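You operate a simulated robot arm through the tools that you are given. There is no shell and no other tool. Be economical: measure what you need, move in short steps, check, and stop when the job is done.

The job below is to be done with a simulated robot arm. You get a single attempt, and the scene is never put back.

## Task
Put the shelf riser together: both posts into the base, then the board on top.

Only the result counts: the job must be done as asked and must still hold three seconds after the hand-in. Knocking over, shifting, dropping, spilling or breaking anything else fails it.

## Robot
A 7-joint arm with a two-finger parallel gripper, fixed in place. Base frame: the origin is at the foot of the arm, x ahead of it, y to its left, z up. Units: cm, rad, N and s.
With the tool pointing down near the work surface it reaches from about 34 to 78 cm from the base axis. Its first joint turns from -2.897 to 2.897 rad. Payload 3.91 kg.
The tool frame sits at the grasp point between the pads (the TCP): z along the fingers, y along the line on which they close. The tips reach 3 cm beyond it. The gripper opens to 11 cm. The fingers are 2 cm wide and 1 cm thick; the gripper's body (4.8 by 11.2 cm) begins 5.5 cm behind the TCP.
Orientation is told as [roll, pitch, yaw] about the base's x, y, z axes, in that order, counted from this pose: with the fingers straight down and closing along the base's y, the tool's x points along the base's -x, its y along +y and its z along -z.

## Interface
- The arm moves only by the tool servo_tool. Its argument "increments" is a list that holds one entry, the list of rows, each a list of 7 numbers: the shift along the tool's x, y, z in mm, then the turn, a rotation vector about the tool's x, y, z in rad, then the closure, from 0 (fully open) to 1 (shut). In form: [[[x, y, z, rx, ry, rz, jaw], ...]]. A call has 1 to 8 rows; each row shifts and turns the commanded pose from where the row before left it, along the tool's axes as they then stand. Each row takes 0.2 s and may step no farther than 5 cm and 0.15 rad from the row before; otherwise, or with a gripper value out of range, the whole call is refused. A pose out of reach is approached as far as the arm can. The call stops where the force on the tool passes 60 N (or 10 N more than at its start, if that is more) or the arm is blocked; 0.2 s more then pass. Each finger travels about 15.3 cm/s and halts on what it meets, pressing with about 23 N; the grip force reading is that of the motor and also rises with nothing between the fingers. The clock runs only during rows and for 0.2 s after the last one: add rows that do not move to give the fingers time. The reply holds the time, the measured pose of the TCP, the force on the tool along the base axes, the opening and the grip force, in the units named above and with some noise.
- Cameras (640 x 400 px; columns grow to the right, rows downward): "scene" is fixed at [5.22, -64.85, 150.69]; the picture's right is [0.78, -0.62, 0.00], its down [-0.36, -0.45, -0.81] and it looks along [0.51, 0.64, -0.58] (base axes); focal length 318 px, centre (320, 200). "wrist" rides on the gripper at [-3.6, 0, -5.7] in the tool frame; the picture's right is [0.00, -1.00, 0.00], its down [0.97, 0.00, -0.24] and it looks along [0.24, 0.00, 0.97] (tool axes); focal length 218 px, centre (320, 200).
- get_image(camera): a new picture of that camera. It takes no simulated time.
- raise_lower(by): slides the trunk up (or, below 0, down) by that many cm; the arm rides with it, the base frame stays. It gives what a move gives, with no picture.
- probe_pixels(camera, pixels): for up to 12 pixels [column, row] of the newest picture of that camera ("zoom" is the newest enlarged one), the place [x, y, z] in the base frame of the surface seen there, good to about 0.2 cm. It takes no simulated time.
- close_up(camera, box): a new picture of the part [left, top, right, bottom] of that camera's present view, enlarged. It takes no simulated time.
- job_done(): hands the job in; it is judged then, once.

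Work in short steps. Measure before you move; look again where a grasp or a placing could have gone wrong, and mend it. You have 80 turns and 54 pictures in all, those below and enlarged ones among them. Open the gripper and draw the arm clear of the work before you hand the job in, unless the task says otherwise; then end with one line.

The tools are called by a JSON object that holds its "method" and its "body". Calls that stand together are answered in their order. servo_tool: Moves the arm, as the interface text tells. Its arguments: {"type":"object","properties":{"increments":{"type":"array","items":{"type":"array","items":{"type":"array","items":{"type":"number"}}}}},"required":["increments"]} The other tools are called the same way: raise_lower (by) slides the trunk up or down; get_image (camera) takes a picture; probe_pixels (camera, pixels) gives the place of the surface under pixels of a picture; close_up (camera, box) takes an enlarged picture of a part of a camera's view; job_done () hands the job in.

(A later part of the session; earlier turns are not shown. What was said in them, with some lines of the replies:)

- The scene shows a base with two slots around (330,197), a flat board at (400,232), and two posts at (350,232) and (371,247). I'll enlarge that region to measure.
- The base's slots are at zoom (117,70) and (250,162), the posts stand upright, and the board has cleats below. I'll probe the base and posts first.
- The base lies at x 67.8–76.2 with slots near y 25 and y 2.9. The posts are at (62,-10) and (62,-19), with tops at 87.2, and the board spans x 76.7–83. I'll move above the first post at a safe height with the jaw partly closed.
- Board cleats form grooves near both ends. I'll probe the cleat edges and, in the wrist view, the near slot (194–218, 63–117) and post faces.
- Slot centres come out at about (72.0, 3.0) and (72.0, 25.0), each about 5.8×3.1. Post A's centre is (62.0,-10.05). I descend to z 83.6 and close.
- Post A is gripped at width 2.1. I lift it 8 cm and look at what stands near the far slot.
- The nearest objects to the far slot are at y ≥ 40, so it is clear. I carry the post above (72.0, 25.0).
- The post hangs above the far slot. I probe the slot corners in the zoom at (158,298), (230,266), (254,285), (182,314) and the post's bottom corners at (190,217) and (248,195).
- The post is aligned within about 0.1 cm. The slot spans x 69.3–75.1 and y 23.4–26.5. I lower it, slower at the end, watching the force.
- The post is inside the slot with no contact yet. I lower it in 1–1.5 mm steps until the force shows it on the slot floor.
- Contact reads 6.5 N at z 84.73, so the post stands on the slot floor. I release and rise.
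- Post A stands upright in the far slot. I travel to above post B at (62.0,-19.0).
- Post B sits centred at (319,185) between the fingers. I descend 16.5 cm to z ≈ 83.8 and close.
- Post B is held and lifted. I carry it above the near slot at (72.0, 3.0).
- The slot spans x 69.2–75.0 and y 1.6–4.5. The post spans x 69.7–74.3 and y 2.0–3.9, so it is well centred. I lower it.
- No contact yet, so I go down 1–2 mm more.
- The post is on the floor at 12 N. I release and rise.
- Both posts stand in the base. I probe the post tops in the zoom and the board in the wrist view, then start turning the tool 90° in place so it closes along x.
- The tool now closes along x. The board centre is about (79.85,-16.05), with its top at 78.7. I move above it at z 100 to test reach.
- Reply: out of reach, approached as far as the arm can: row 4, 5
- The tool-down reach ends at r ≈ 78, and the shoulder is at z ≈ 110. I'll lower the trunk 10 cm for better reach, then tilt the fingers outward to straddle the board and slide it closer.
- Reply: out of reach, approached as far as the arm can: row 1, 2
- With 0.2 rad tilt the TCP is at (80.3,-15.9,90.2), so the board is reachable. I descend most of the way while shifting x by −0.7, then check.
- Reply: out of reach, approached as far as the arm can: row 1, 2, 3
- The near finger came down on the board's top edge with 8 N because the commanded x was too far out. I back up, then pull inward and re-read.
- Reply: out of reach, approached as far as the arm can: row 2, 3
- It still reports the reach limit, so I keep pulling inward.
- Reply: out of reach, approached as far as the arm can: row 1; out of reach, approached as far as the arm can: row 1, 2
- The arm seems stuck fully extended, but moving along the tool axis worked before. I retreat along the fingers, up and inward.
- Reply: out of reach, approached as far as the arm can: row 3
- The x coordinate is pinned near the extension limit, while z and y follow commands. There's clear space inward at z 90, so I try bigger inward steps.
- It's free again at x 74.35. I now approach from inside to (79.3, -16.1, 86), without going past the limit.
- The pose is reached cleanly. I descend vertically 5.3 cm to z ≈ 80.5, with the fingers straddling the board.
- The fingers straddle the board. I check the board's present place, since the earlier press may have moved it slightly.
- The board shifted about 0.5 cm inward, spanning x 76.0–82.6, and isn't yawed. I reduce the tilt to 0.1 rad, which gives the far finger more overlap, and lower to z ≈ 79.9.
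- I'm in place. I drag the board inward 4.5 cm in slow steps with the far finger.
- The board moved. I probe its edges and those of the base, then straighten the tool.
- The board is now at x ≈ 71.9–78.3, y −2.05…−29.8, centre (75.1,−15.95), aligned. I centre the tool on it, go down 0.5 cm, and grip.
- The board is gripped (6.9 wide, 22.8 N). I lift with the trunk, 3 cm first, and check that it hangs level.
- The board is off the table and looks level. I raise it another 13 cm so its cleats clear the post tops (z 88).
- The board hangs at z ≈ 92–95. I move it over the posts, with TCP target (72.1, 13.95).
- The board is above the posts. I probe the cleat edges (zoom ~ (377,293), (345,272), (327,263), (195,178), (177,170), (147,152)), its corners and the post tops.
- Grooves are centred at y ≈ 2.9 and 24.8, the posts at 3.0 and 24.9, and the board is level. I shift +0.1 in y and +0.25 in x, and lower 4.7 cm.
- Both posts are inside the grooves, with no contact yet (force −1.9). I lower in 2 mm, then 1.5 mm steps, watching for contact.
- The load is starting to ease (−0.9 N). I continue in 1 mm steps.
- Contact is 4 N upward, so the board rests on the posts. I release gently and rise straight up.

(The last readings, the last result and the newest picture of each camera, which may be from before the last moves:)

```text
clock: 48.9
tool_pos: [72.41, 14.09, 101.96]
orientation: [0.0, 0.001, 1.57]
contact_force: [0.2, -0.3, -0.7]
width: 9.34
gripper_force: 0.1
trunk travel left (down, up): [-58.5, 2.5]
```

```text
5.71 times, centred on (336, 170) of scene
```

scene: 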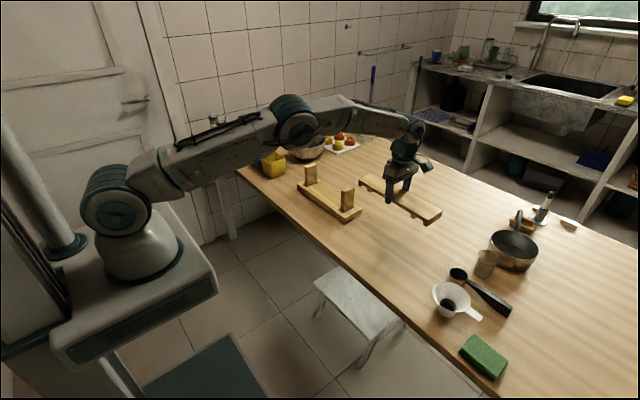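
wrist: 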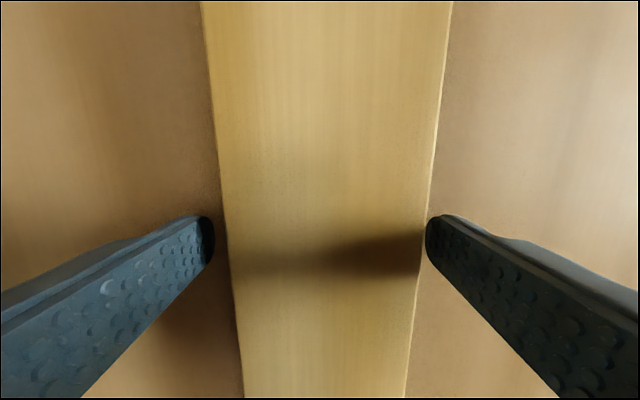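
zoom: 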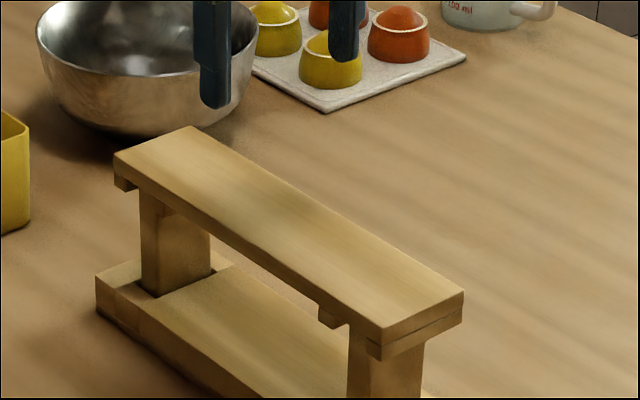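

The board sits on both posts. I check its level and position, and draw the arm back toward the base.

{"method": "probe_pixels", "body": {"camera": "zoom", "pixels": [[117, 155], [190, 129], [461, 294], [384, 332], [290, 230], [142, 200], [350, 345], [98, 282]]}}

{"method": "servo_tool", "body": {"increments": [[[0, 40, -10, 0, 0, 0, 0.15], [0, 40, 0, 0, 0, 0, 0.15], [0, 40, 0, 0, 0, 0, 0.15], [0, 40, 0, 0, 0, 0, 0.15], [0, 40, 0, 0, 0, 0, 0.15], [0, 0, 0, 0, 0, 0, 0.15]]]}}

{"method": "get_image", "body": {"camera": "scene"}}

```text
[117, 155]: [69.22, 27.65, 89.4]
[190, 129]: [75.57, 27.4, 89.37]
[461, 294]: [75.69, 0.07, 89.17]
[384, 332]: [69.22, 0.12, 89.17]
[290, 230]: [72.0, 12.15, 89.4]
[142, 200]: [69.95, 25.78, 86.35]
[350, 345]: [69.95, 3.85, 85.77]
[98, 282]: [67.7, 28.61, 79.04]
```

```text
clock: 50.3
tool_pos: [52.31, 13.98, 102.37]
orientation: [-0.001, 0.0, 1.569]
contact_force: [-0.3, -0.9, 0.0]
width: 9.36
gripper_force: 0.0
trunk travel left (down, up): [-58.5, 2.5]
```

```text
27 pictures are left
```

scene: 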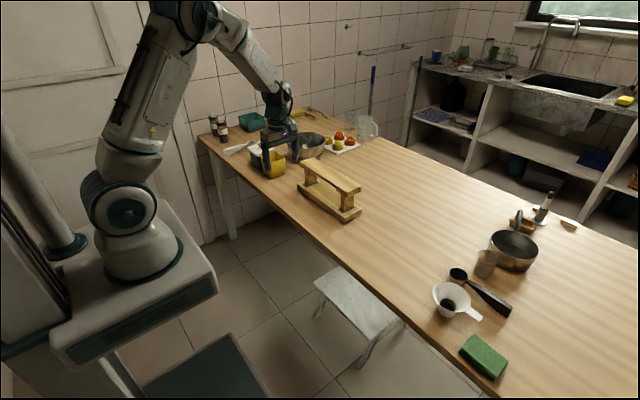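

The board is level (top at z 89.2–89.4), seated on both posts, the arm is clear, and nothing else has moved. I hand the job in.

{"method": "job_done", "body": {}}

```text
The job is handed in.
```

The shelf riser is assembled and handed in: both posts stand in the base slots, and the board is level on top. It sits about 0.2 cm off-centre on the posts.
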